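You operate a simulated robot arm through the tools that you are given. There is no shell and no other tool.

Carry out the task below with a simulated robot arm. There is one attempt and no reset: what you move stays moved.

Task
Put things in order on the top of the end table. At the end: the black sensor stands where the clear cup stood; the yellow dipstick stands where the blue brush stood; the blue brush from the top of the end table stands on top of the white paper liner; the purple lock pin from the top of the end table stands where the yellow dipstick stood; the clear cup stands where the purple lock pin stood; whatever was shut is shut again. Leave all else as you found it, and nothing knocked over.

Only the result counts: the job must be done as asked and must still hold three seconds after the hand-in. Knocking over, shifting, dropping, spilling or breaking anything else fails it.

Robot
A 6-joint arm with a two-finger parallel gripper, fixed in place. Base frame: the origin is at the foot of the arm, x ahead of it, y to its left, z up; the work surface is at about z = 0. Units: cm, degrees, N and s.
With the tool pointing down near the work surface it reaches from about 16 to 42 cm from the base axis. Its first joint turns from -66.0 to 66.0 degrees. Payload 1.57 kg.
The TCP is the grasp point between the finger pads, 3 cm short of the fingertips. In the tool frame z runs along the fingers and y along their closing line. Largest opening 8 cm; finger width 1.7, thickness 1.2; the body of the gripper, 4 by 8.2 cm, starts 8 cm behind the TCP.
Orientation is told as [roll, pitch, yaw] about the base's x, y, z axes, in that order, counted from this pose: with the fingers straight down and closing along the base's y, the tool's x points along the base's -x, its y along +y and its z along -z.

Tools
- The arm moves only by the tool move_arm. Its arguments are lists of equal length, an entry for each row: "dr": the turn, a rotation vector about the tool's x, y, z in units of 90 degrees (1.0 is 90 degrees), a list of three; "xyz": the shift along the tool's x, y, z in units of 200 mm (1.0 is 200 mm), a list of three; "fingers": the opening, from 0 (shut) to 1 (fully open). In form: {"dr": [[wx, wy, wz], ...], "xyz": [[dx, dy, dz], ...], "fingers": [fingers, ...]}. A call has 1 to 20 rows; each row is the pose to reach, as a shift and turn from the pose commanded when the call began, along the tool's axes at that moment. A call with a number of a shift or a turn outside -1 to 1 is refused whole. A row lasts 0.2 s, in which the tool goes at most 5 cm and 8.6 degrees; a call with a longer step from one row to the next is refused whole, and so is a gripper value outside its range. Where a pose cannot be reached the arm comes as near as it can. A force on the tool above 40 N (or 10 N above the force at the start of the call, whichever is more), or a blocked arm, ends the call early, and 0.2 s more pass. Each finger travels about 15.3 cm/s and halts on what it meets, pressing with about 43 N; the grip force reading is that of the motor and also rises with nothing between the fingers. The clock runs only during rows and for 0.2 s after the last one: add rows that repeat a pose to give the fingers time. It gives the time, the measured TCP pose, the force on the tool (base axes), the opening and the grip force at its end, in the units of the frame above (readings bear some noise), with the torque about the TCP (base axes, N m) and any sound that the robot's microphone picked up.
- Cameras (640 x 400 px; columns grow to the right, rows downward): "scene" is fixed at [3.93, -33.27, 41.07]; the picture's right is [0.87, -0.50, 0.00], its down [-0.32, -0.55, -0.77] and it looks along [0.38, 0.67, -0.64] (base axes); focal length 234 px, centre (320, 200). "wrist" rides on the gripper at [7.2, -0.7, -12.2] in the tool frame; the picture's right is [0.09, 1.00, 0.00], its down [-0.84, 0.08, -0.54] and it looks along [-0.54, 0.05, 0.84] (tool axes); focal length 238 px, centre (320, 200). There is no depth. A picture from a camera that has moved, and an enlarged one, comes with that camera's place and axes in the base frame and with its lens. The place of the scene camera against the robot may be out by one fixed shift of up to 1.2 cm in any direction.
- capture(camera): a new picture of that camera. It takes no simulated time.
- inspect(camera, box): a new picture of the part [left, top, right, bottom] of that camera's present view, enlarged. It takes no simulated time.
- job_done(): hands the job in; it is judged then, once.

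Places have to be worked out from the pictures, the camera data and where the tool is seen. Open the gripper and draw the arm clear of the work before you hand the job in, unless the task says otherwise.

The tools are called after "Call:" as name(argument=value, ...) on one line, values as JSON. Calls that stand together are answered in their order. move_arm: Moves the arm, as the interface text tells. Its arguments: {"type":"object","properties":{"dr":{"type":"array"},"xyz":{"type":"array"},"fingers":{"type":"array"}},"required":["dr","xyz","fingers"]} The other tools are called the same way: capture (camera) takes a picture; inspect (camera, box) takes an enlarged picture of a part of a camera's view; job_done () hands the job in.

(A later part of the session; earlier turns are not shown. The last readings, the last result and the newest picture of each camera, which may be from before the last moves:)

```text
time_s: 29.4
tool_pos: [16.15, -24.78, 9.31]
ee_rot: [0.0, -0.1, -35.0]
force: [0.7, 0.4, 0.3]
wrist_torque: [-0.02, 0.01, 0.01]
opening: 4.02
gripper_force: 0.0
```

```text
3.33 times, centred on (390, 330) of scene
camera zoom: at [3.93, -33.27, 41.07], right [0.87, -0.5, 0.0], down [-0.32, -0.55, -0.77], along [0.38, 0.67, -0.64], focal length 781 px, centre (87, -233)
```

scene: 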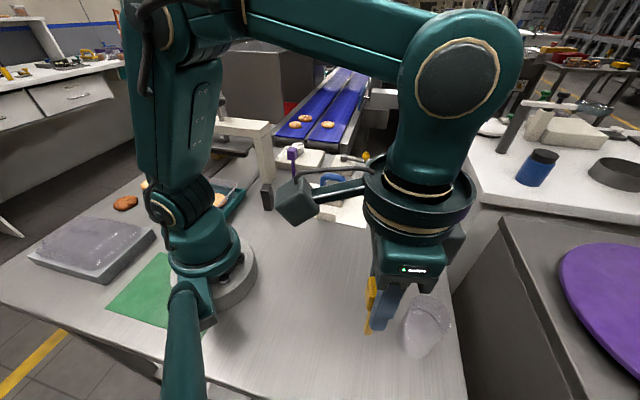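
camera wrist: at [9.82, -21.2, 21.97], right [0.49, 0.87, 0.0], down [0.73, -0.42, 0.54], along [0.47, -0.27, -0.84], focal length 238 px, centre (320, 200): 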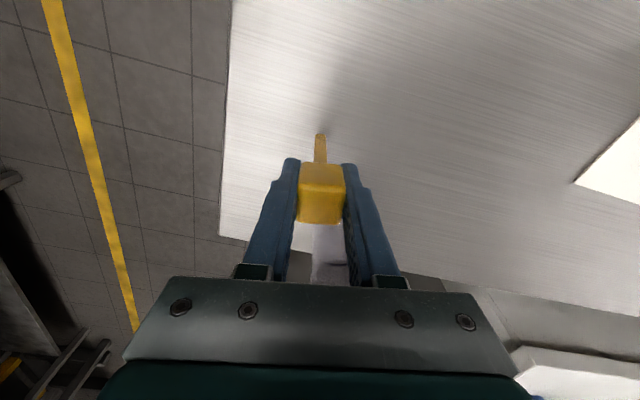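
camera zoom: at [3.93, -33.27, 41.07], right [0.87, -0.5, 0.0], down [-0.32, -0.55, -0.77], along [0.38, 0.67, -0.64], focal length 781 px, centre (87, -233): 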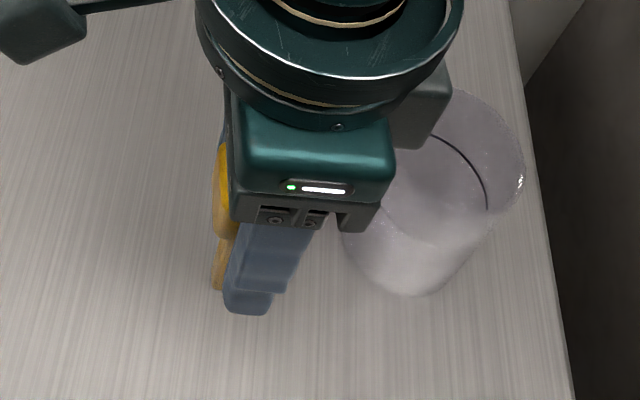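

The dipstick stands free in the brush's old place. I rise straight up, then confirm.

Call:
move_arm(dr=[[0, 0, 0], [0, 0, 0], [0, 0, 0], [0, 0, 0], [0, 0, 0], [0, 0, 0], [0, 0, 0]], xyz=[[0, 0, -0.02], [0, 0, -0.08], [0, 0, -0.18], [0, 0, -0.28], [0, 0, -0.38], [0, 0, -0.46], [0, 0, -0.5]], fingers=[0.6, 0.6, 0.6, 0.6, 0.6, 0.6, 0.6])

Call:
capture(camera="scene")

Call:
capture(camera="wrist")

```text
time_s: 31.0
tool_pos: [16.09, -24.76, 19.33]
ee_rot: [0.1, 0.0, -34.9]
force: [0.7, -0.5, 0.3]
wrist_torque: [0.04, -0.02, 0.0]
opening: 4.78
gripper_force: 0.1
```

```text
taken
```

scene: 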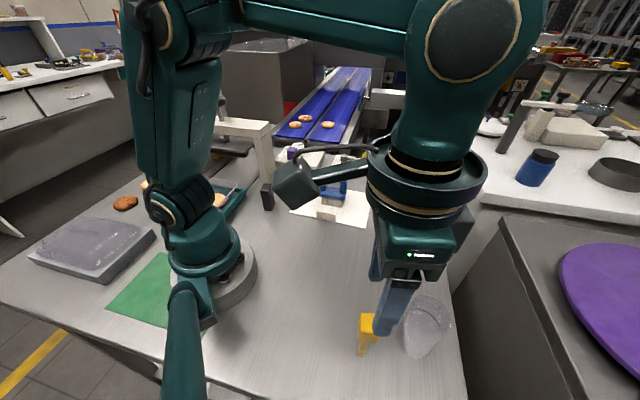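

```text
taken
camera wrist: at [9.84, -21.2, 31.49], right [0.49, 0.87, 0.0], down [0.73, -0.42, 0.54], along [0.47, -0.27, -0.84], focal length 238 px, centre (320, 200)
```

wrist: 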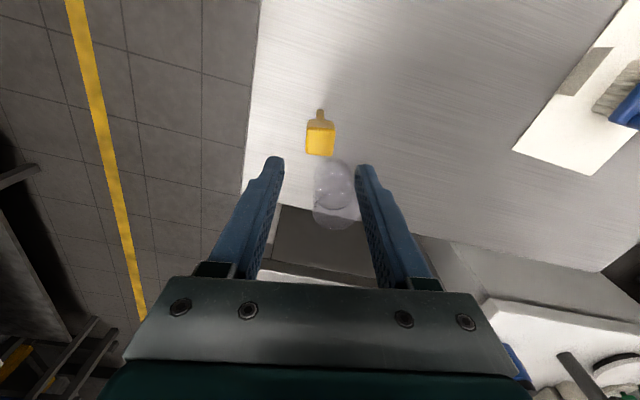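

All good. Next the lock pin: I move to the left side of the table, in two hops, to view the pin, the sensor and the fixtures around them.

Call:
move_arm(dr=[[0, 0, -0.03], [0, 0, -0.08], [0, 0, -0.13], [0, 0, -0.18], [0, 0, -0.23], [0, 0, -0.27], [0, 0, -0.3], [0, 0, -0.3056]], xyz=[[0.03, 0.078, -0.085], [0.09, 0.235, -0.085], [0.15, 0.391, -0.085], [0.21, 0.548, -0.085], [0.27, 0.704, -0.085], [0.32, 0.835, -0.085], [0.355, 0.926, -0.085], [0.369, 0.9626, -0.085]], fingers=[0.6, 0.6, 0.6, 0.6, 0.6, 0.6, 0.6, 0.6])

Call:
move_arm(dr=[[0, 0, -0.03], [0, 0, -0.08], [0, 0, -0.13], [0, 0, -0.18], [0, 0, -0.23], [0, 0, -0.27], [0, 0, -0.3], [0, 0, -0.3056]], xyz=[[-0.002, 0.077, 0], [-0.006, 0.23, 0], [-0.01, 0.385, 0], [-0.015, 0.54, 0], [-0.019, 0.693, 0], [-0.023, 0.821, 0], [-0.026, 0.91, 0], [-0.027, 0.947, 0]], fingers=[0.6, 0.6, 0.6, 0.6, 0.6, 0.6, 0.6, 0.6])

Call:
capture(camera="wrist")

Call:
capture(camera="scene")

```text
time_s: 32.8
tool_pos: [21.12, -4.77, 21.02]
ee_rot: [0.1, -0.1, -7.5]
force: [-0.5, 0.2, -0.5]
wrist_torque: [0.01, -0.01, 0.01]
opening: 4.79
gripper_force: 0.0
```

```text
time_s: 34.6
tool_pos: [24.0, 14.02, 21.12]
ee_rot: [0.0, -0.1, 20.0]
force: [0.6, -0.2, -0.4]
wrist_torque: [0.03, -0.01, -0.01]
opening: 4.81
gripper_force: 0.0
```

```text
taken
camera wrist: at [17.52, 10.85, 33.23], right [-0.43, 0.9, 0.0], down [0.76, 0.36, 0.54], along [0.49, 0.23, -0.84], focal length 238 px, centre (320, 200)
```

wrist: 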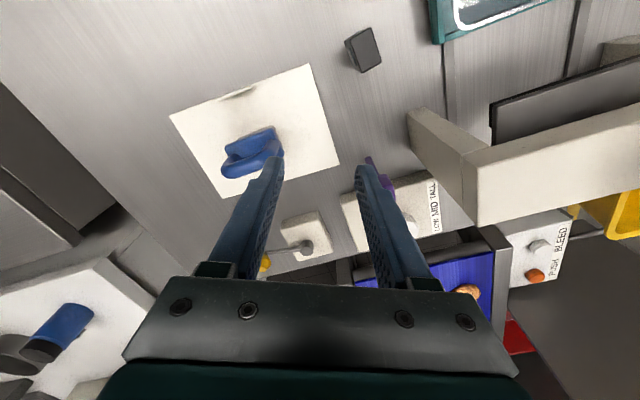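

```text
taken
```

scene: 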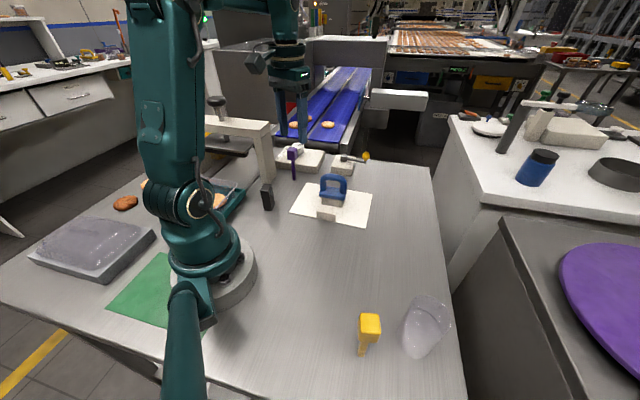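

The finger hides the pin here, so I move over it with the tool turned to 40°.

Call:
move_arm(dr=[[0, 0, -0.04], [0, 0, -0.1], [0, 0, -0.16], [0, 0, -0.2222], [0, 0, -0.2222]], xyz=[[-0.053, 0.066, 0.01], [-0.132, 0.165, 0.02], [-0.22, 0.275, 0.04], [-0.293, 0.367, 0.05], [-0.293, 0.367, 0.05]], fingers=[0.8, 1, 1, 1, 1])

Call:
capture(camera="wrist")

Call:
inspect(camera="wrist", box=[260, 60, 420, 180])

Call:
inspect(camera="scene", box=[230, 100, 350, 220])

```text
time_s: 35.8
tool_pos: [27.09, 22.97, 19.96]
ee_rot: [0.0, 0.0, 40.2]
force: [-0.4, 0.0, -0.2]
wrist_torque: [-0.02, 0.03, 0.0]
opening: 8.01
gripper_force: 0.0
```

```text
taken
camera wrist: at [22.03, 17.7, 32.12], right [-0.71, 0.7, 0.0], down [0.59, 0.6, 0.54], along [0.38, 0.39, -0.84], focal length 238 px, centre (320, 200)
```

wrist: 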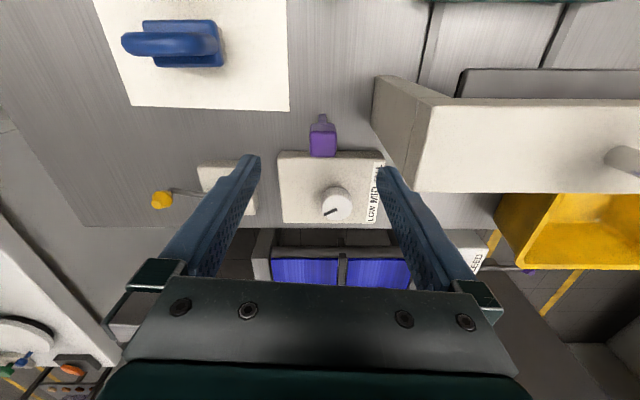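

```text
3.33 times, centred on (340, 120) of wrist
camera zoom: at [22.03, 17.7, 32.12], right [-0.71, 0.7, 0.0], down [0.59, 0.6, 0.54], along [0.38, 0.39, -0.84], focal length 794 px, centre (253, 467)
```

zoom: 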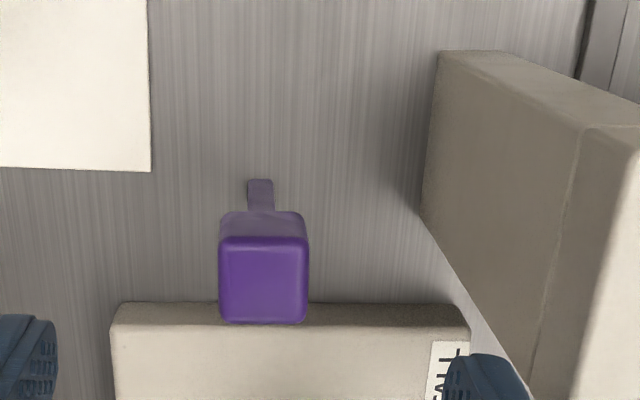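

```text
3.33 times, centred on (290, 160) of scene
camera zoom: at [3.93, -33.27, 41.07], right [0.87, -0.5, 0.0], down [-0.32, -0.55, -0.77], along [0.38, 0.67, -0.64], focal length 781 px, centre (420, 333)
```

zoom: 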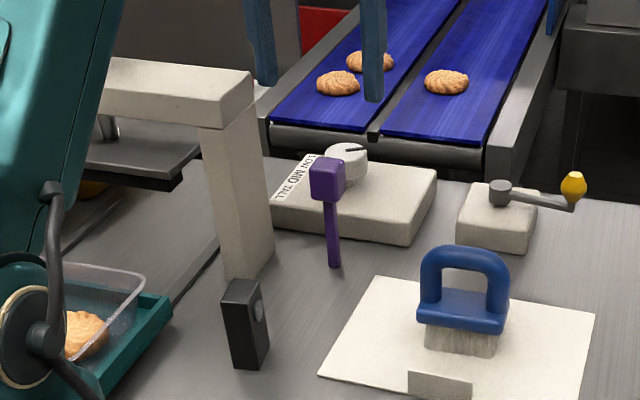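

The pin's foot is about (27.35,23.6), its head about 2.5 cm wide with top near z=9.8, turned about 44.7°; the post is 6.5 cm and the box 4.6 cm away. I align and descend with the fingers half open.

Call:
move_arm(dr=[[0, 0, -0.025], [0, 0, -0.0511], [0, 0, -0.0511], [0, 0, -0.0511], [0, 0, -0.0511], [0, 0, -0.0511], [0, 0, -0.0511], [0, 0, -0.0511], [0, 0, -0.0511]], xyz=[[-0.016, 0.008, 0.0], [-0.0316, 0.0159, 0.03], [-0.0316, 0.0159, 0.1], [-0.0316, 0.0159, 0.2], [-0.0316, 0.0159, 0.3], [-0.0316, 0.0159, 0.4], [-0.0316, 0.0159, 0.48], [-0.0316, 0.0159, 0.53], [-0.0316, 0.0159, 0.5365]], fingers=[0.8, 0.6, 0.55, 0.55, 0.55, 0.55, 0.55, 0.55, 0.5])

Call:
inspect(camera="wrist", box=[240, 110, 400, 260])

Call:
inspect(camera="scene", box=[230, 100, 350, 220])

```text
time_s: 37.8
tool_pos: [27.44, 23.52, 9.31]
ee_rot: [0.0, -0.1, 44.7]
force: [-0.3, 0.0, -0.4]
wrist_torque: [0.04, 0.0, 0.04]
opening: 3.99
gripper_force: 0.0
```

```text
2.67 times, centred on (320, 185) of wrist
camera zoom: at [22.74, 17.97, 21.48], right [-0.77, 0.64, 0.0], down [0.54, 0.64, 0.54], along [0.35, 0.42, -0.84], focal length 636 px, centre (320, 240)
```

zoom: 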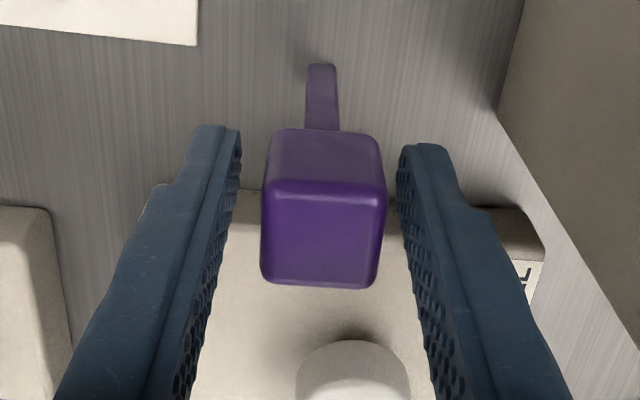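

```text
3.33 times, centred on (290, 160) of scene
camera zoom: at [3.93, -33.27, 41.07], right [0.87, -0.5, 0.0], down [-0.32, -0.55, -0.77], along [0.38, 0.67, -0.64], focal length 781 px, centre (420, 333)
```

zoom: 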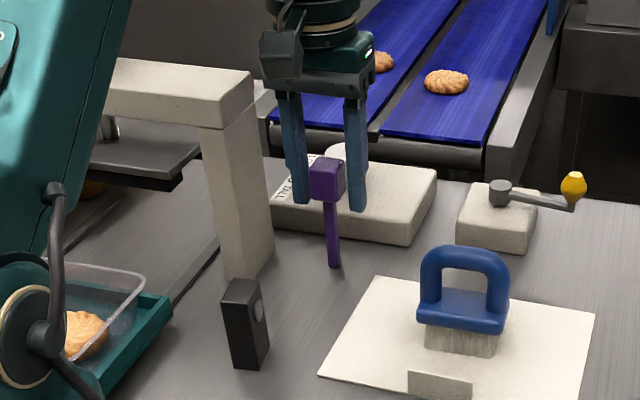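

The pin's head is centred between the pads. I close gently in small steps.

Call:
move_arm(dr=[[0, 0, 0], [0, 0, 0], [0, 0, 0], [0, 0, 0], [0, 0, 0], [0, 0, 0], [0, 0, 0], [0, 0, 0], [0, 0, 0], [0, 0, 0]], xyz=[[0, 0.002, 0.01], [0, 0.002, 0.01], [0, 0.002, 0.01], [0, 0.002, 0.01], [0, 0.002, 0.01], [0, 0.002, 0.01], [0, 0.002, 0.01], [0, 0.002, 0.01], [0, 0.002, 0.01], [0, 0.002, 0.01]], fingers=[0.45, 0.4, 0.36, 0.33, 0.31, 0.29, 0.27, 0.2, 0.0, 0.0])

Call:
inspect(camera="wrist", box=[240, 110, 400, 260])

Call:
inspect(camera="scene", box=[230, 100, 350, 220])

```text
time_s: 40.0
tool_pos: [27.29, 23.62, 9.2]
ee_rot: [0.0, -0.1, 44.8]
force: [-0.5, 0.3, 0.5]
wrist_torque: [0.01, 0.02, 0.01]
opening: 2.47
gripper_force: 36.3
```

```text
2.67 times, centred on (320, 185) of wrist
camera zoom: at [22.7, 17.98, 21.3], right [-0.77, 0.64, 0.0], down [0.54, 0.64, 0.54], along [0.35, 0.42, -0.84], focal length 636 px, centre (320, 240)
```

zoom: 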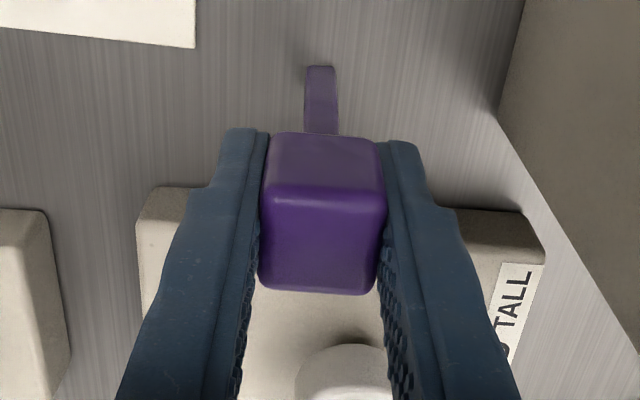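

```text
3.33 times, centred on (290, 160) of scene
camera zoom: at [3.93, -33.27, 41.07], right [0.87, -0.5, 0.0], down [-0.32, -0.55, -0.77], along [0.38, 0.67, -0.64], focal length 781 px, centre (420, 333)
```

zoom: 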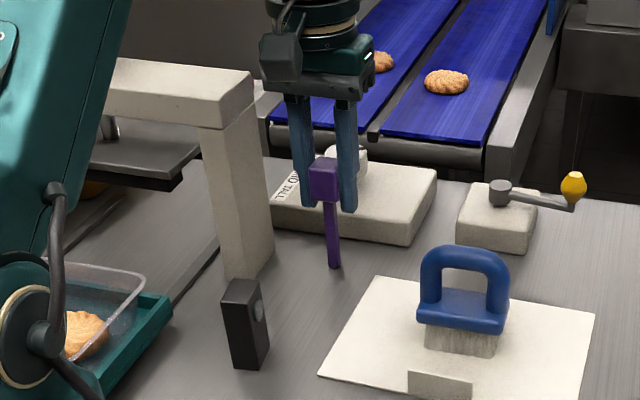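

The pin is held at 2.47 cm, still upright. I lift it 12 cm straight up, then carry it half way toward the dipstick's old place.

Call:
move_arm(dr=[[0, 0, 0], [0, 0, 0], [0, 0, 0], [0, 0, 0], [0, 0, 0], [0, 0, 0], [0, 0, 0], [0, 0, 0], [0, 0, 0], [0, 0, 0.02], [0, 0, 0.06], [0, 0, 0.11], [0, 0, 0.16], [0, 0, 0.2], [0, 0, 0.23], [0, 0, 0.2483], [0, 0, 0.2483]], xyz=[[0, 0, -0.01], [0, 0, -0.05], [0, 0, -0.13], [0, 0, -0.23], [0, 0, -0.33], [0, 0, -0.43], [0, 0, -0.53], [0, 0, -0.58], [0, 0, -0.6], [0.027, -0.035, -0.6], [0.093, -0.12, -0.6], [0.186, -0.24, -0.6], [0.284, -0.367, -0.6], [0.382, -0.493, -0.6], [0.47, -0.606, -0.6], [0.53, -0.684, -0.6], [0.546, -0.705, -0.6]], fingers=[0, 0, 0, 0, 0, 0, 0, 0, 0, 0, 0, 0, 0, 0, 0, 0, 0])

Call:
capture(camera="scene")

Call:
capture(camera="wrist")

```text
time_s: 43.6
tool_pos: [29.58, 5.88, 21.2]
ee_rot: [0.0, -0.2, 22.3]
force: [-0.2, -0.8, -1.1]
wrist_torque: [0.01, 0.03, -0.01]
opening: 2.49
gripper_force: 36.2
```

```text
taken
```

scene: 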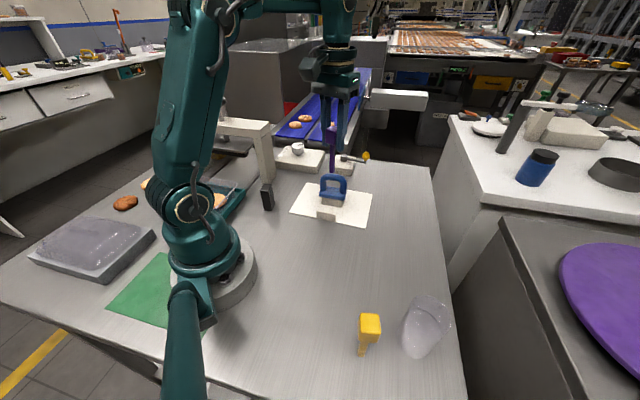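

```text
taken
camera wrist: at [23.07, 2.4, 33.26], right [-0.46, 0.89, 0.0], down [0.74, 0.39, 0.54], along [0.48, 0.25, -0.84], focal length 238 px, centre (320, 200)
```

wrist: 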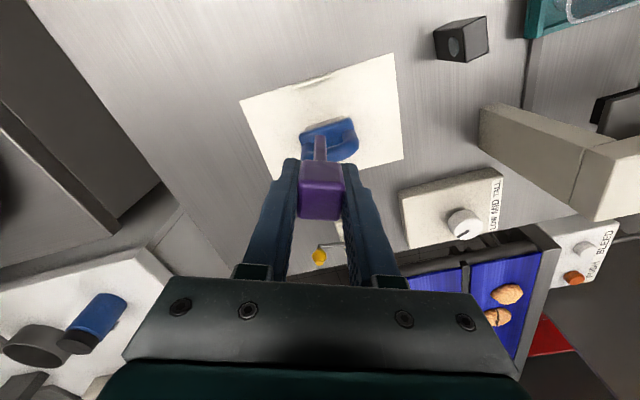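

Carry goes well. I complete the move to above the dipstick's old place at (31.6,-11.85) and come down to about 1 cm above the table.

Call:
move_arm(dr=[[0, 0, 0.02], [0, 0, 0.06], [0, 0, 0.11], [0, 0, 0.16], [0, 0, 0.2], [0, 0, 0.23], [0, 0, 0.2483], [0, 0, 0.2483], [0, 0, 0.2483], [0, 0, 0.2483], [0, 0, 0.2483], [0, 0, 0.2483], [0, 0, 0.2483], [0, 0, 0.2483], [0, 0, 0.2483], [0, 0, 0.2483]], xyz=[[0.012, -0.043, 0], [0.04, -0.146, 0], [0.081, -0.293, 0], [0.124, -0.448, 0], [0.167, -0.602, 0], [0.205, -0.74, 0], [0.231, -0.835, 0], [0.238, -0.8606, 0], [0.238, -0.8606, 0.02], [0.238, -0.8606, 0.1], [0.238, -0.8606, 0.2], [0.238, -0.8606, 0.3], [0.238, -0.8606, 0.4], [0.238, -0.8606, 0.5], [0.238, -0.8606, 0.55], [0.238, -0.8606, 0.55]], fingers=[0, 0, 0, 0, 0, 0, 0, 0, 0, 0, 0, 0, 0, 0, 0, 0])

Call:
inspect(camera="scene", box=[330, 180, 450, 270])

Call:
capture(camera="wrist")

```text
time_s: 47.0
tool_pos: [31.66, -11.91, 10.1]
ee_rot: [0.0, -0.1, 0.0]
force: [-0.2, -0.8, 0.4]
wrist_torque: [0.02, 0.02, 0.03]
opening: 2.49
gripper_force: 36.8
```

```text
4.44 times, centred on (390, 225) of scene
camera zoom: at [3.93, -33.27, 41.07], right [0.87, -0.5, 0.0], down [-0.32, -0.55, -0.77], along [0.38, 0.67, -0.64], focal length 1041 px, centre (9, 89)
```

zoom: 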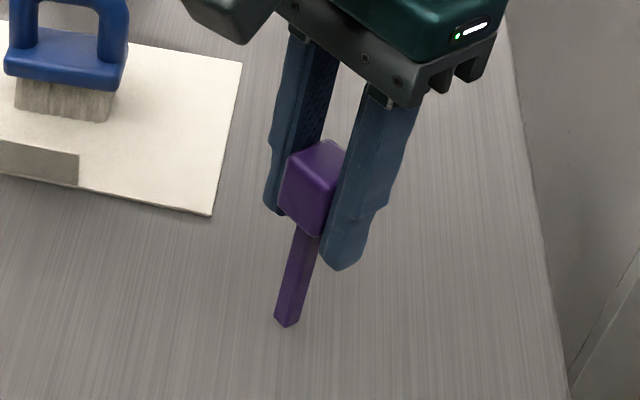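

```text
taken
camera wrist: at [24.43, -12.55, 22.21], right [-0.09, 1.0, 0.0], down [0.84, 0.08, 0.54], along [0.54, 0.05, -0.84], focal length 238 px, centre (320, 200)
```

wrist: 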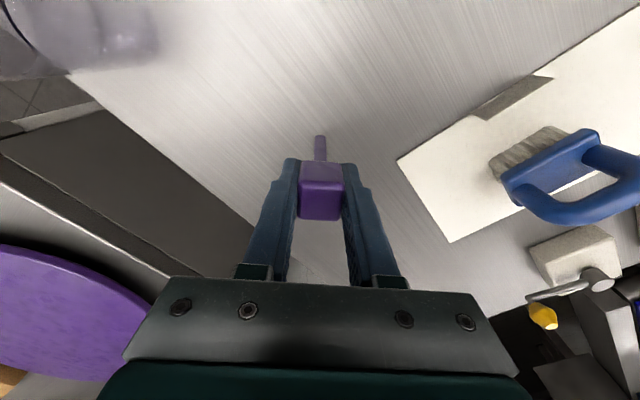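

The pin's foot lines up with where the dipstick's foot was. I lower nearly to contact, then go in half-millimetre steps.

Call:
move_arm(dr=[[0, 0, 0], [0, 0, 0], [0, 0, 0], [0, 0, 0], [0, 0, 0]], xyz=[[0, 0, 0.02], [0, 0, 0.036], [0, 0, 0.045], [0, 0, 0.05], [0, 0, 0.05]], fingers=[0, 0, 0, 0, 0])

Call:
inspect(camera="scene", box=[330, 180, 450, 270])

```text
time_s: 48.2
tool_pos: [31.71, -11.87, 8.99]
ee_rot: [-0.1, -0.2, 0.0]
force: [0.1, -0.1, 0.0]
wrist_torque: [0.0, -0.04, -0.02]
opening: 2.47
gripper_force: 36.6
```

```text
4.44 times, centred on (390, 225) of scene
camera zoom: at [3.93, -33.27, 41.07], right [0.87, -0.5, 0.0], down [-0.32, -0.55, -0.77], along [0.38, 0.67, -0.64], focal length 1041 px, centre (9, 89)
```

zoom: 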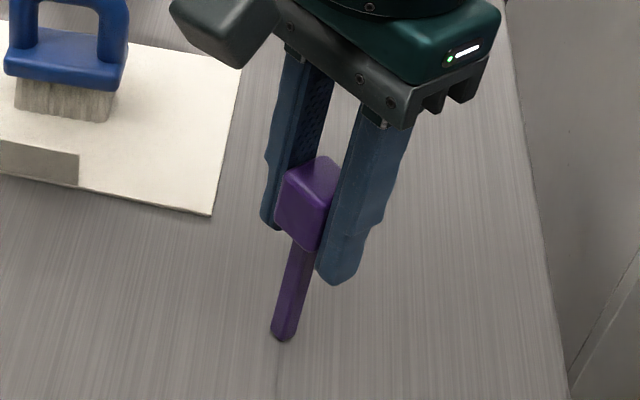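

The foot is at the same pixel as the dipstick's was. There is no clear contact force yet, so I step down half a millimetre.

Call:
move_arm(dr=[[0, 0, 0], [0, 0, 0]], xyz=[[0, 0, 0.0025], [0, 0, 0.0025]], fingers=[0, 0])

```text
time_s: 48.8
tool_pos: [31.75, -11.82, 9.03]
ee_rot: [0.0, -0.1, 0.0]
force: [-1.5, 1.0, 9.7]
wrist_torque: [0.1, 0.22, 0.0]
opening: 2.47
gripper_force: 36.7
```

Contact is made at 9.7 N. I ease back 0.3 mm and open the fingers slowly.

Call:
move_arm(dr=[[0, 0, 0], [0, 0, 0], [0, 0, 0], [0, 0, 0], [0, 0, 0], [0, 0, 0], [0, 0, 0], [0, 0, 0]], xyz=[[0, 0, -0.0015], [0, 0, -0.0015], [0, 0, -0.0015], [0, 0, -0.0015], [0, 0, -0.0015], [0, 0, -0.0015], [0, 0, -0.0015], [0, 0, -0.0015]], fingers=[0.0, 0.28, 0.31, 0.33, 0.36, 0.4, 0.46, 0.5])

Call:
inspect(camera="wrist", box=[240, 110, 400, 260])

Call:
inspect(camera="scene", box=[330, 180, 450, 270])

```text
time_s: 50.6
tool_pos: [31.63, -11.85, 8.98]
ee_rot: [0.0, -0.1, 0.0]
force: [1.1, -0.3, 0.1]
wrist_torque: [0.01, -0.02, 0.0]
opening: 3.98
gripper_force: 0.1
```

```text
2.67 times, centred on (320, 185) of wrist
camera zoom: at [24.4, -12.57, 21.25], right [-0.09, 1.0, 0.0], down [0.84, 0.08, 0.54], along [0.54, 0.05, -0.84], focal length 636 px, centre (320, 240)
```

zoom: 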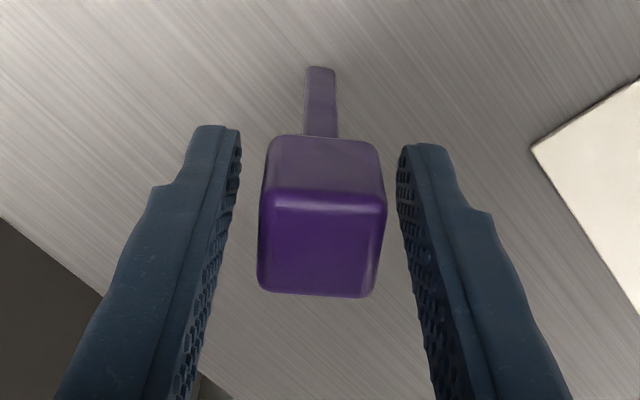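

```text
4.44 times, centred on (390, 225) of scene
camera zoom: at [3.93, -33.27, 41.07], right [0.87, -0.5, 0.0], down [-0.32, -0.55, -0.77], along [0.38, 0.67, -0.64], focal length 1041 px, centre (9, 89)
```

zoom: 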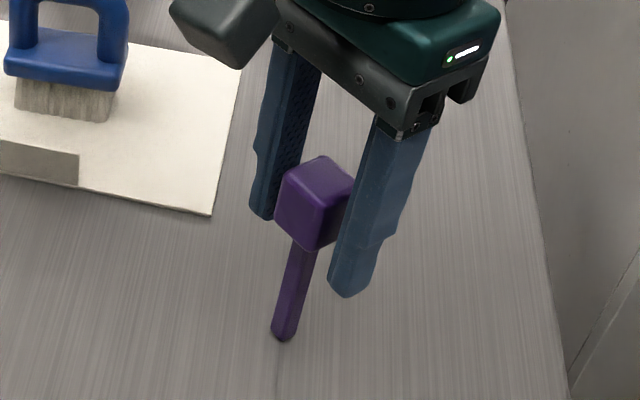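

The pin stands free in the dipstick's old place. I rise and go over the cup with the tool turned to -48° to measure it.

Call:
move_arm(dr=[[0, 0, 0], [0, 0, 0], [0, 0, 0], [0, 0, 0], [0, 0, 0], [0, 0, 0], [0, 0, 0], [0, 0, 0.06], [0, 0, 0.14], [0, 0, 0.22], [0, 0, 0.3], [0, 0, 0.38], [0, 0, 0.46], [0, 0, 0.52], [0, 0, 0.5333], [0, 0, 0.5333]], xyz=[[0, 0, -0.02], [0, 0, -0.08], [0, 0, -0.18], [0, 0, -0.28], [0, 0, -0.38], [0, 0, -0.46], [0, 0, -0.5], [0.03, -0.063, -0.5], [0.08, -0.169, -0.5], [0.14, -0.296, -0.5], [0.2, -0.423, -0.5], [0.26, -0.55, -0.5], [0.32, -0.677, -0.5], [0.355, -0.751, -0.5], [0.365, -0.7725, -0.5], [0.365, -0.7725, -0.5]], fingers=[0.6, 0.6, 0.6, 0.6, 0.6, 0.6, 0.8, 1, 1, 1, 1, 1, 1, 1, 1, 1])

Call:
capture(camera="wrist")

Call:
inspect(camera="wrist", box=[250, 70, 410, 190])

Call:
capture(camera="scene")

```text
time_s: 54.0
tool_pos: [24.34, -27.32, 19.06]
ee_rot: [0.1, -0.1, -48.1]
force: [0.4, -0.1, -0.4]
wrist_torque: [-0.01, 0.01, -0.02]
opening: 7.99
gripper_force: 0.1
```

```text
taken
camera wrist: at [19.01, -22.5, 31.23], right [0.68, 0.73, 0.0], down [0.62, -0.57, 0.54], along [0.4, -0.37, -0.84], focal length 238 px, centre (320, 200)
```

wrist: 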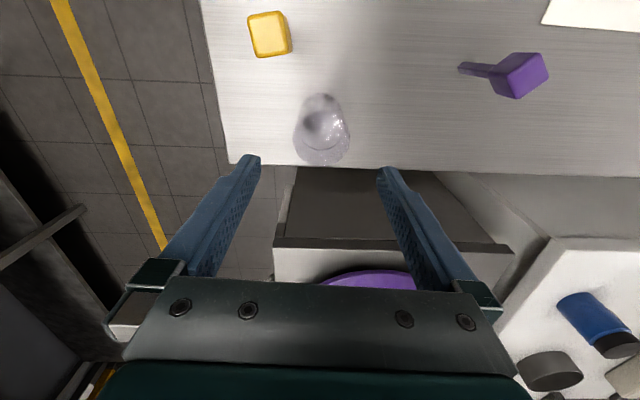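

```text
3.33 times, centred on (330, 130) of wrist
camera zoom: at [19.01, -22.5, 31.23], right [0.68, 0.73, 0.0], down [0.62, -0.57, 0.54], along [0.4, -0.37, -0.84], focal length 794 px, centre (287, 433)
```

zoom: 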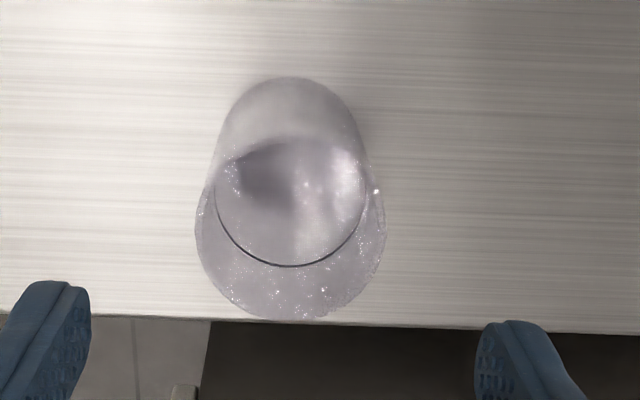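

```text
taken
```

scene: 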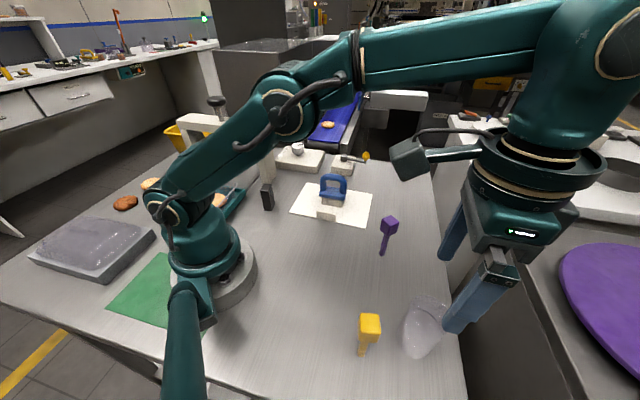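

The cup measures about 5.4 cm across, centred near (24.45,-27.4), with liquid up to about z=5. I descend with the fingers fully open around it to TCP z≈5.2.

Call:
move_arm(dr=[[0, 0, 0], [0, 0, 0], [0, 0, 0], [0, 0, 0], [0, 0, 0], [0, 0, 0], [0, 0, 0], [0, 0, 0], [0, 0, 0], [0, 0, 0]], xyz=[[-0.0075, 0.0025, 0.05], [-0.0075, 0.0025, 0.13], [-0.0075, 0.0025, 0.22], [-0.0075, 0.0025, 0.31], [-0.0075, 0.0025, 0.4], [-0.0075, 0.0025, 0.49], [-0.0075, 0.0025, 0.57], [-0.0075, 0.0025, 0.64], [-0.0075, 0.0025, 0.68], [-0.0075, 0.0025, 0.6915]], fingers=[1, 1, 1, 1, 1, 1, 1, 1, 1, 1])

Call:
capture(camera="wrist")

Call:
inspect(camera="wrist", box=[220, 100, 420, 270])

Call:
inspect(camera="scene", box=[330, 230, 510, 380])

```text
time_s: 56.2
tool_pos: [24.4, -27.29, 5.17]
ee_rot: [0.1, 0.0, -47.9]
force: [-0.2, -0.1, 0.5]
wrist_torque: [-0.02, -0.02, 0.0]
opening: 8.03
gripper_force: 0.1
```

```text
taken
camera wrist: at [19.08, -22.5, 17.36], right [0.68, 0.73, 0.0], down [0.62, -0.57, 0.54], along [0.4, -0.37, -0.84], focal length 238 px, centre (320, 200)
```

wrist: 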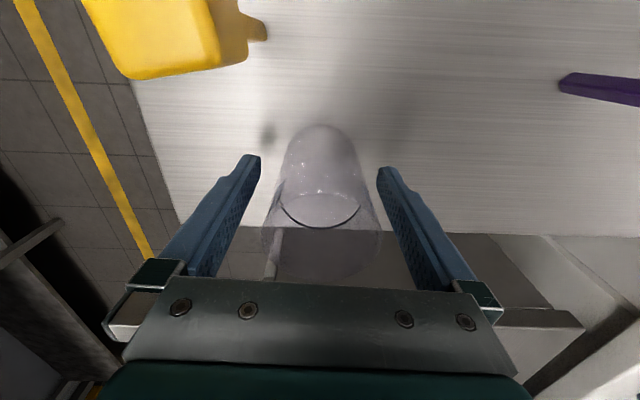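

```text
2.35 times, centred on (320, 185) of wrist
camera zoom: at [19.08, -22.5, 17.36], right [0.68, 0.73, 0.0], down [0.62, -0.57, 0.54], along [0.4, -0.37, -0.84], focal length 561 px, centre (320, 235)
```

zoom: 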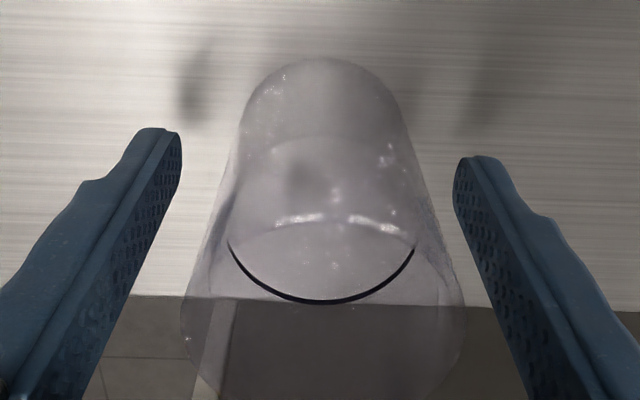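

```text
2.67 times, centred on (420, 305) of scene
camera zoom: at [3.93, -33.27, 41.07], right [0.87, -0.5, 0.0], down [-0.32, -0.55, -0.77], along [0.38, 0.67, -0.64], focal length 624 px, centre (53, -80)
```

zoom: 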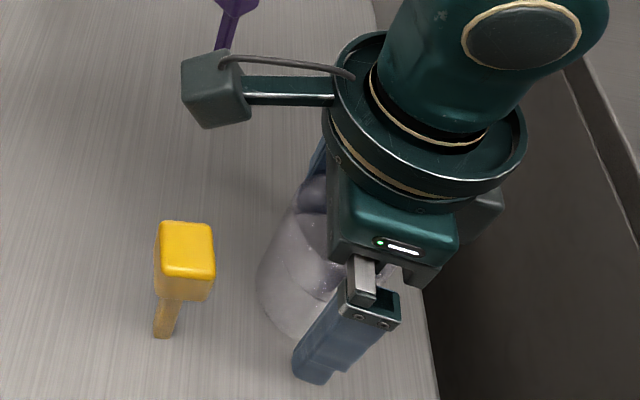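

The cup is centred between the pads. I close slowly, with a target only slightly under the cup's width, to keep the squeeze gentle.

Call:
move_arm(dr=[[0, 0, 0], [0, 0, 0], [0, 0, 0], [0, 0, 0], [0, 0, 0], [0, 0, 0], [0, 0, 0], [0, 0, 0], [0, 0, 0], [0, 0, 0]], xyz=[[0, 0.004, 0], [0, 0.004, 0], [0, 0.004, 0], [0, 0.004, 0], [0, 0.004, 0], [0, 0.004, 0], [0, 0.004, 0], [0, 0.004, 0], [0, 0.004, 0], [0, 0.004, 0]], fingers=[0.9, 0.8, 0.75, 0.72, 0.7, 0.68, 0.66, 0.65, 0.64, 0.64])

Call:
inspect(camera="wrist", box=[220, 100, 420, 270])

```text
time_s: 58.4
tool_pos: [24.45, -27.37, 5.25]
ee_rot: [0.0, 0.0, -48.0]
force: [-0.1, 0.2, 0.5]
wrist_torque: [-0.03, 0.03, 0.0]
opening: 5.28
gripper_force: 42.9
```

```text
2.35 times, centred on (320, 185) of wrist
camera zoom: at [19.15, -22.47, 17.4], right [0.68, 0.73, 0.0], down [0.62, -0.57, 0.54], along [0.4, -0.37, -0.84], focal length 561 px, centre (320, 235)
```

zoom: 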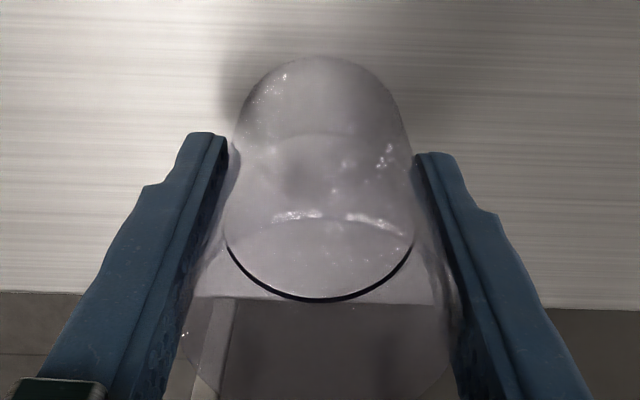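

The cup is held at 5.28 cm. I lift it slowly and level, 12 cm straight up.

Call:
move_arm(dr=[[0, 0, 0], [0, 0, 0], [0, 0, 0], [0, 0, 0], [0, 0, 0], [0, 0, 0], [0, 0, 0], [0, 0, 0], [0, 0, 0], [0, 0, 0], [0, 0, 0], [0, 0, 0], [0, 0, 0], [0, 0, 0]], xyz=[[0, 0, -0.005], [0, 0, -0.02], [0, 0, -0.05], [0, 0, -0.1], [0, 0, -0.16], [0, 0, -0.22], [0, 0, -0.29], [0, 0, -0.36], [0, 0, -0.43], [0, 0, -0.49], [0, 0, -0.54], [0, 0, -0.58], [0, 0, -0.6], [0, 0, -0.6]], fingers=[0.64, 0.64, 0.64, 0.64, 0.64, 0.64, 0.64, 0.64, 0.64, 0.64, 0.64, 0.64, 0.64, 0.64])

Call:
capture(camera="wrist")

Call:
inspect(camera="scene", box=[310, 180, 510, 380])

```text
time_s: 61.4
tool_pos: [24.62, -27.34, 17.31]
ee_rot: [0.1, 0.0, -48.0]
force: [0.1, 0.6, -1.0]
wrist_torque: [-0.02, 0.01, 0.01]
opening: 5.29
gripper_force: 43.5
```

```text
taken
camera wrist: at [19.13, -22.47, 29.42], right [0.68, 0.73, 0.0], down [0.62, -0.57, 0.54], along [0.4, -0.37, -0.84], focal length 238 px, centre (320, 200)
```

wrist: 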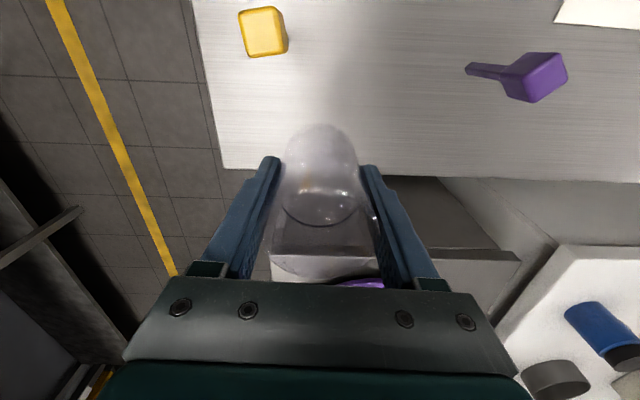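

```text
2.00 times, centred on (410, 280) of scene
camera zoom: at [3.93, -33.27, 41.07], right [0.87, -0.5, 0.0], down [-0.32, -0.55, -0.77], along [0.38, 0.67, -0.64], focal length 468 px, centre (140, 40)
```

zoom: 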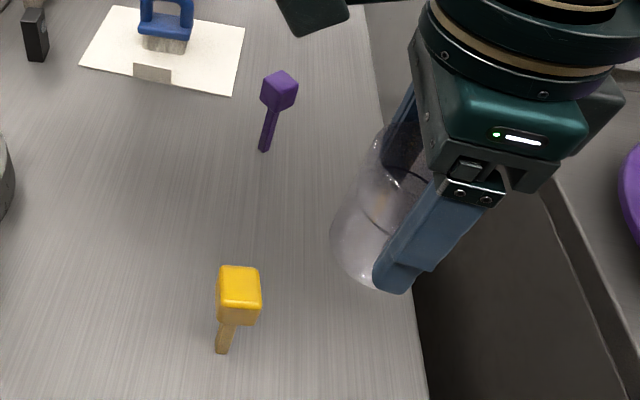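

The cup is up and level. I carry it slowly in three hops toward the pin's old place, turning the tool gradually.

Call:
move_arm(dr=[[0, 0, -0.005], [0, 0, -0.017], [0, 0, -0.038], [0, 0, -0.065], [0, 0, -0.096], [0, 0, -0.127], [0, 0, -0.158], [0, 0, -0.189], [0, 0, -0.22], [0, 0, -0.251], [0, 0, -0.282], [0, 0, -0.309], [0, 0, -0.33], [0, 0, -0.34], [0, 0, -0.3433]], xyz=[[0.009, 0.009, 0], [0.03, 0.03, 0], [0.066, 0.066, 0], [0.114, 0.1145, 0], [0.168, 0.169, 0], [0.222, 0.223, 0], [0.276, 0.277, 0], [0.329, 0.3315, 0], [0.383, 0.386, 0], [0.437, 0.44, 0], [0.491, 0.494, 0], [0.539, 0.542, 0], [0.575, 0.579, 0], [0.593, 0.597, 0], [0.599, 0.6027, 0]], fingers=[0.64, 0.64, 0.64, 0.64, 0.64, 0.64, 0.64, 0.64, 0.64, 0.64, 0.64, 0.64, 0.64, 0.64, 0.64])

Call:
capture(camera="scene")

```text
time_s: 64.6
tool_pos: [25.53, -10.27, 17.24]
ee_rot: [0.1, -0.1, -17.0]
force: [-1.0, 0.0, -0.9]
wrist_torque: [0.01, 0.05, -0.05]
opening: 5.26
gripper_force: 42.9
```

```text
taken
```

scene: 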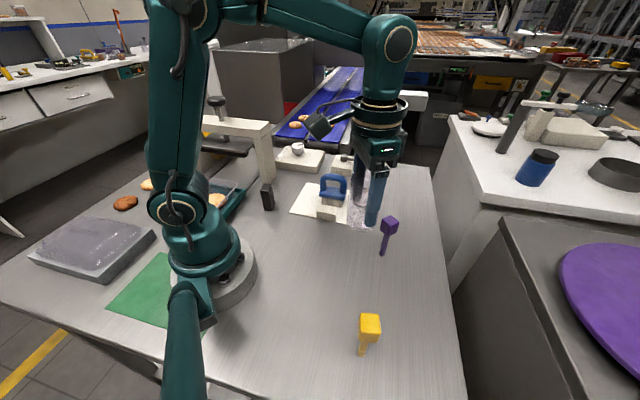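

Second hop, same gentle profile.

Call:
move_arm(dr=[[0, 0, -0.005], [0, 0, -0.017], [0, 0, -0.038], [0, 0, -0.065], [0, 0, -0.096], [0, 0, -0.127], [0, 0, -0.158], [0, 0, -0.189], [0, 0, -0.22], [0, 0, -0.251], [0, 0, -0.282], [0, 0, -0.309], [0, 0, -0.33], [0, 0, -0.34], [0, 0, -0.3433]], xyz=[[0.003, 0.0124, 0], [0.0102, 0.041, 0], [0.0225, 0.0907, 0], [0.0388, 0.1567, 0], [0.0572, 0.231, 0], [0.0756, 0.3052, 0], [0.094, 0.3795, 0], [0.1124, 0.4537, 0], [0.1308, 0.528, 0], [0.1492, 0.6022, 0], [0.1676, 0.6764, 0], [0.184, 0.7424, 0], [0.1962, 0.792, 0], [0.2024, 0.8167, 0], [0.2044, 0.8249, 0]], fingers=[0.64, 0.64, 0.64, 0.64, 0.64, 0.64, 0.64, 0.64, 0.64, 0.64, 0.64, 0.64, 0.64, 0.64, 0.64])

Call:
capture(camera="wrist")

```text
time_s: 67.8
tool_pos: [26.53, 6.73, 17.34]
ee_rot: [-0.1, -0.1, 13.8]
force: [0.6, -0.5, -1.0]
wrist_torque: [-0.01, -0.02, -0.03]
opening: 5.26
gripper_force: 42.9
```

```text
taken
camera wrist: at [19.55, 4.21, 29.44], right [-0.33, 0.95, 0.0], down [0.79, 0.27, 0.54], along [0.51, 0.18, -0.84], focal length 238 px, centre (320, 200)
```

wrist: 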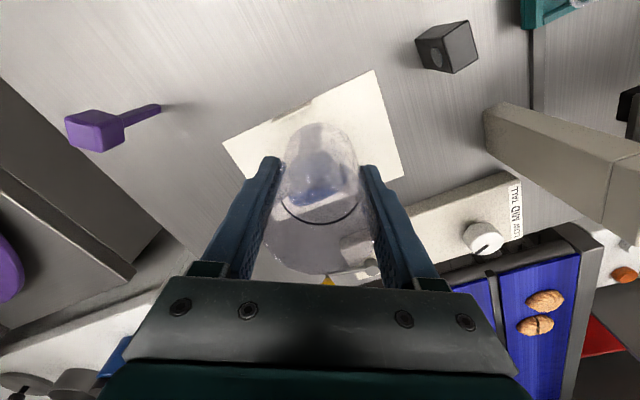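

Third hop, to above the pin's old place.

Call:
move_arm(dr=[[0, 0, -0.005], [0, 0, -0.017], [0, 0, -0.038], [0, 0, -0.065], [0, 0, -0.096], [0, 0, -0.127], [0, 0, -0.158], [0, 0, -0.189], [0, 0, -0.22], [0, 0, -0.251], [0, 0, -0.282], [0, 0, -0.309], [0, 0, -0.33], [0, 0, -0.34], [0, 0, -0.3433]], xyz=[[-0.0037, 0.0122, 0], [-0.0124, 0.0406, 0], [-0.0273, 0.0893, 0], [-0.0471, 0.1543, 0], [-0.0694, 0.2274, 0], [-0.0918, 0.3004, 0], [-0.1141, 0.3735, 0], [-0.1364, 0.4466, 0], [-0.1587, 0.5197, 0], [-0.181, 0.5928, 0], [-0.2034, 0.6658, 0], [-0.2232, 0.7308, 0], [-0.2381, 0.7795, 0], [-0.2455, 0.8039, 0], [-0.248, 0.812, 0]], fingers=[0.64, 0.64, 0.64, 0.64, 0.64, 0.64, 0.64, 0.64, 0.64, 0.64, 0.64, 0.64, 0.64, 0.64, 0.64])

Call:
capture(camera="wrist")

Call:
inspect(camera="scene", box=[210, 70, 370, 220])

```text
time_s: 71.0
tool_pos: [27.28, 23.56, 17.27]
ee_rot: [0.0, 0.0, 44.7]
force: [-0.5, -0.1, -1.2]
wrist_torque: [0.0, 0.03, -0.01]
opening: 5.26
gripper_force: 43.0
```

```text
taken
camera wrist: at [22.7, 18.02, 29.45], right [-0.77, 0.64, 0.0], down [0.54, 0.64, 0.54], along [0.35, 0.42, -0.84], focal length 238 px, centre (320, 200)
```

wrist: 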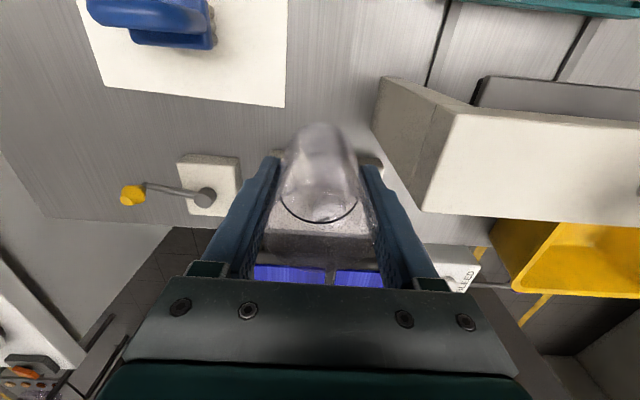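

```text
2.67 times, centred on (290, 145) of scene
camera zoom: at [3.93, -33.27, 41.07], right [0.87, -0.5, 0.0], down [-0.32, -0.55, -0.77], along [0.38, 0.67, -0.64], focal length 624 px, centre (400, 347)
```

zoom: 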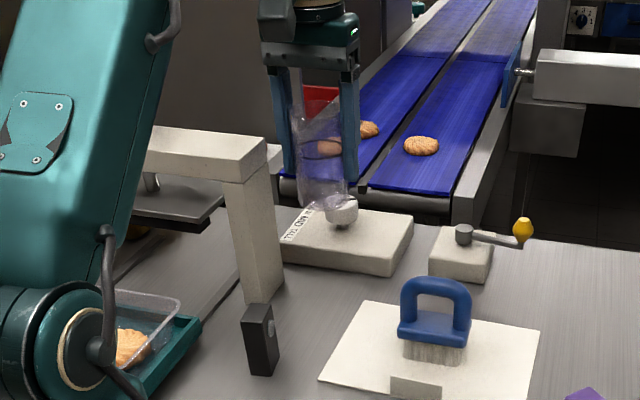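

The cup is above the pin's old place with about 2.4 cm between the gripper body and the post. I lower slowly to half a centimetre above the table.

Call:
move_arm(dr=[[0, 0, 0], [0, 0, 0], [0, 0, 0], [0, 0, 0], [0, 0, 0], [0, 0, 0], [0, 0, 0], [0, 0, 0], [0, 0, 0], [0, 0, 0], [0, 0, 0], [0, 0, 0], [0, 0, 0]], xyz=[[0, 0, 0.01], [0, 0, 0.04], [0, 0, 0.09], [0, 0, 0.15], [0, 0, 0.21], [0, 0, 0.27], [0, 0, 0.33], [0, 0, 0.39], [0, 0, 0.45], [0, 0, 0.5], [0, 0, 0.54], [0, 0, 0.565], [0, 0, 0.575]], fingers=[0.64, 0.64, 0.64, 0.64, 0.64, 0.64, 0.64, 0.64, 0.64, 0.64, 0.64, 0.64, 0.64])

Call:
capture(camera="wrist")

Call:
inspect(camera="scene", box=[210, 70, 370, 220])

```text
time_s: 73.8
tool_pos: [27.35, 23.53, 5.66]
ee_rot: [0.0, -0.2, 44.6]
force: [0.2, -0.8, 3.6]
wrist_torque: [-0.03, -0.01, 0.0]
opening: 5.28
gripper_force: 33.3
```

```text
taken
camera wrist: at [22.7, 18.01, 17.92], right [-0.77, 0.64, 0.0], down [0.54, 0.64, 0.54], along [0.35, 0.42, -0.84], focal length 238 px, centre (320, 200)
```

wrist: 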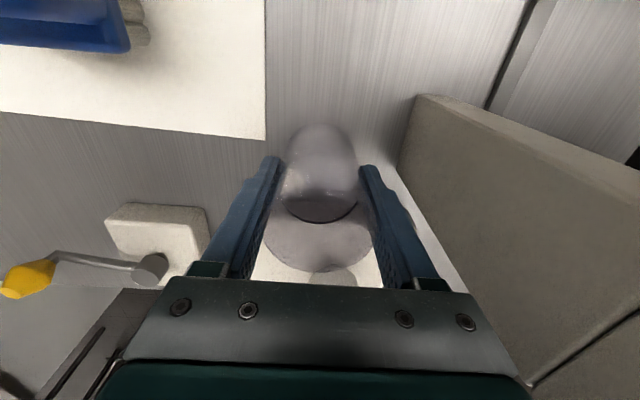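

```text
2.67 times, centred on (290, 145) of scene
camera zoom: at [3.93, -33.27, 41.07], right [0.87, -0.5, 0.0], down [-0.32, -0.55, -0.77], along [0.38, 0.67, -0.64], focal length 624 px, centre (400, 347)
```

zoom: 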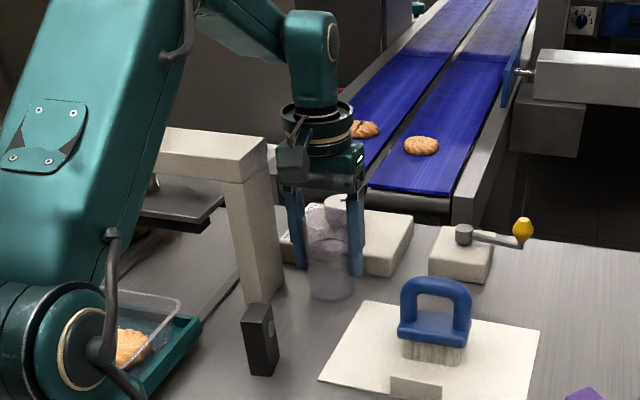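

There is a slight 3.6 N upward force already, higher than expected. I compare the cup's position in the fingers with the picture taken at the grasp.

Call:
inspect(camera="wrist", box=[220, 100, 420, 270])

Call:
inspect(camera="scene", box=[260, 120, 330, 200])

```text
2.35 times, centred on (320, 185) of wrist
camera zoom: at [22.7, 18.01, 17.92], right [-0.77, 0.64, 0.0], down [0.54, 0.64, 0.54], along [0.35, 0.42, -0.84], focal length 561 px, centre (320, 235)
```

zoom: 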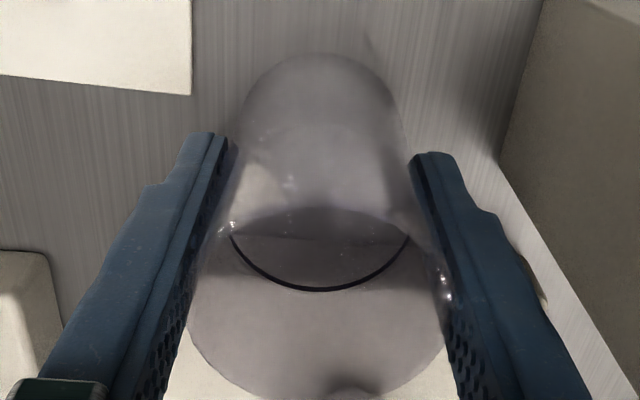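

```text
5.00 times, centred on (295, 160) of scene
camera zoom: at [3.93, -33.27, 41.07], right [0.87, -0.5, 0.0], down [-0.32, -0.55, -0.77], along [0.38, 0.67, -0.64], focal length 1171 px, centre (445, 400)
```

zoom: 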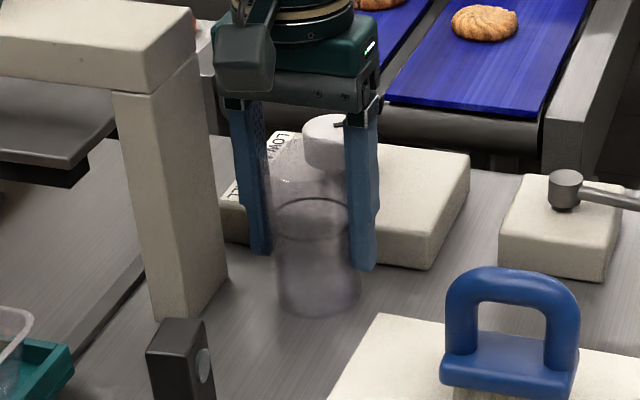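

The cup has crept down about 0.4 cm in the grip, which fits contact here. I lower by another half millimetre to confirm.

Call:
move_arm(dr=[[0, 0, 0], [0, 0, 0]], xyz=[[0, 0, 0.0025], [0, 0, 0.0025]], fingers=[0.64, 0.64])

```text
time_s: 74.4
tool_pos: [27.29, 23.65, 5.62]
ee_rot: [0.0, 0.0, 44.7]
force: [0.4, -0.4, 1.0]
wrist_torque: [0.0, 0.01, 0.0]
opening: 5.24
gripper_force: 7.6
```

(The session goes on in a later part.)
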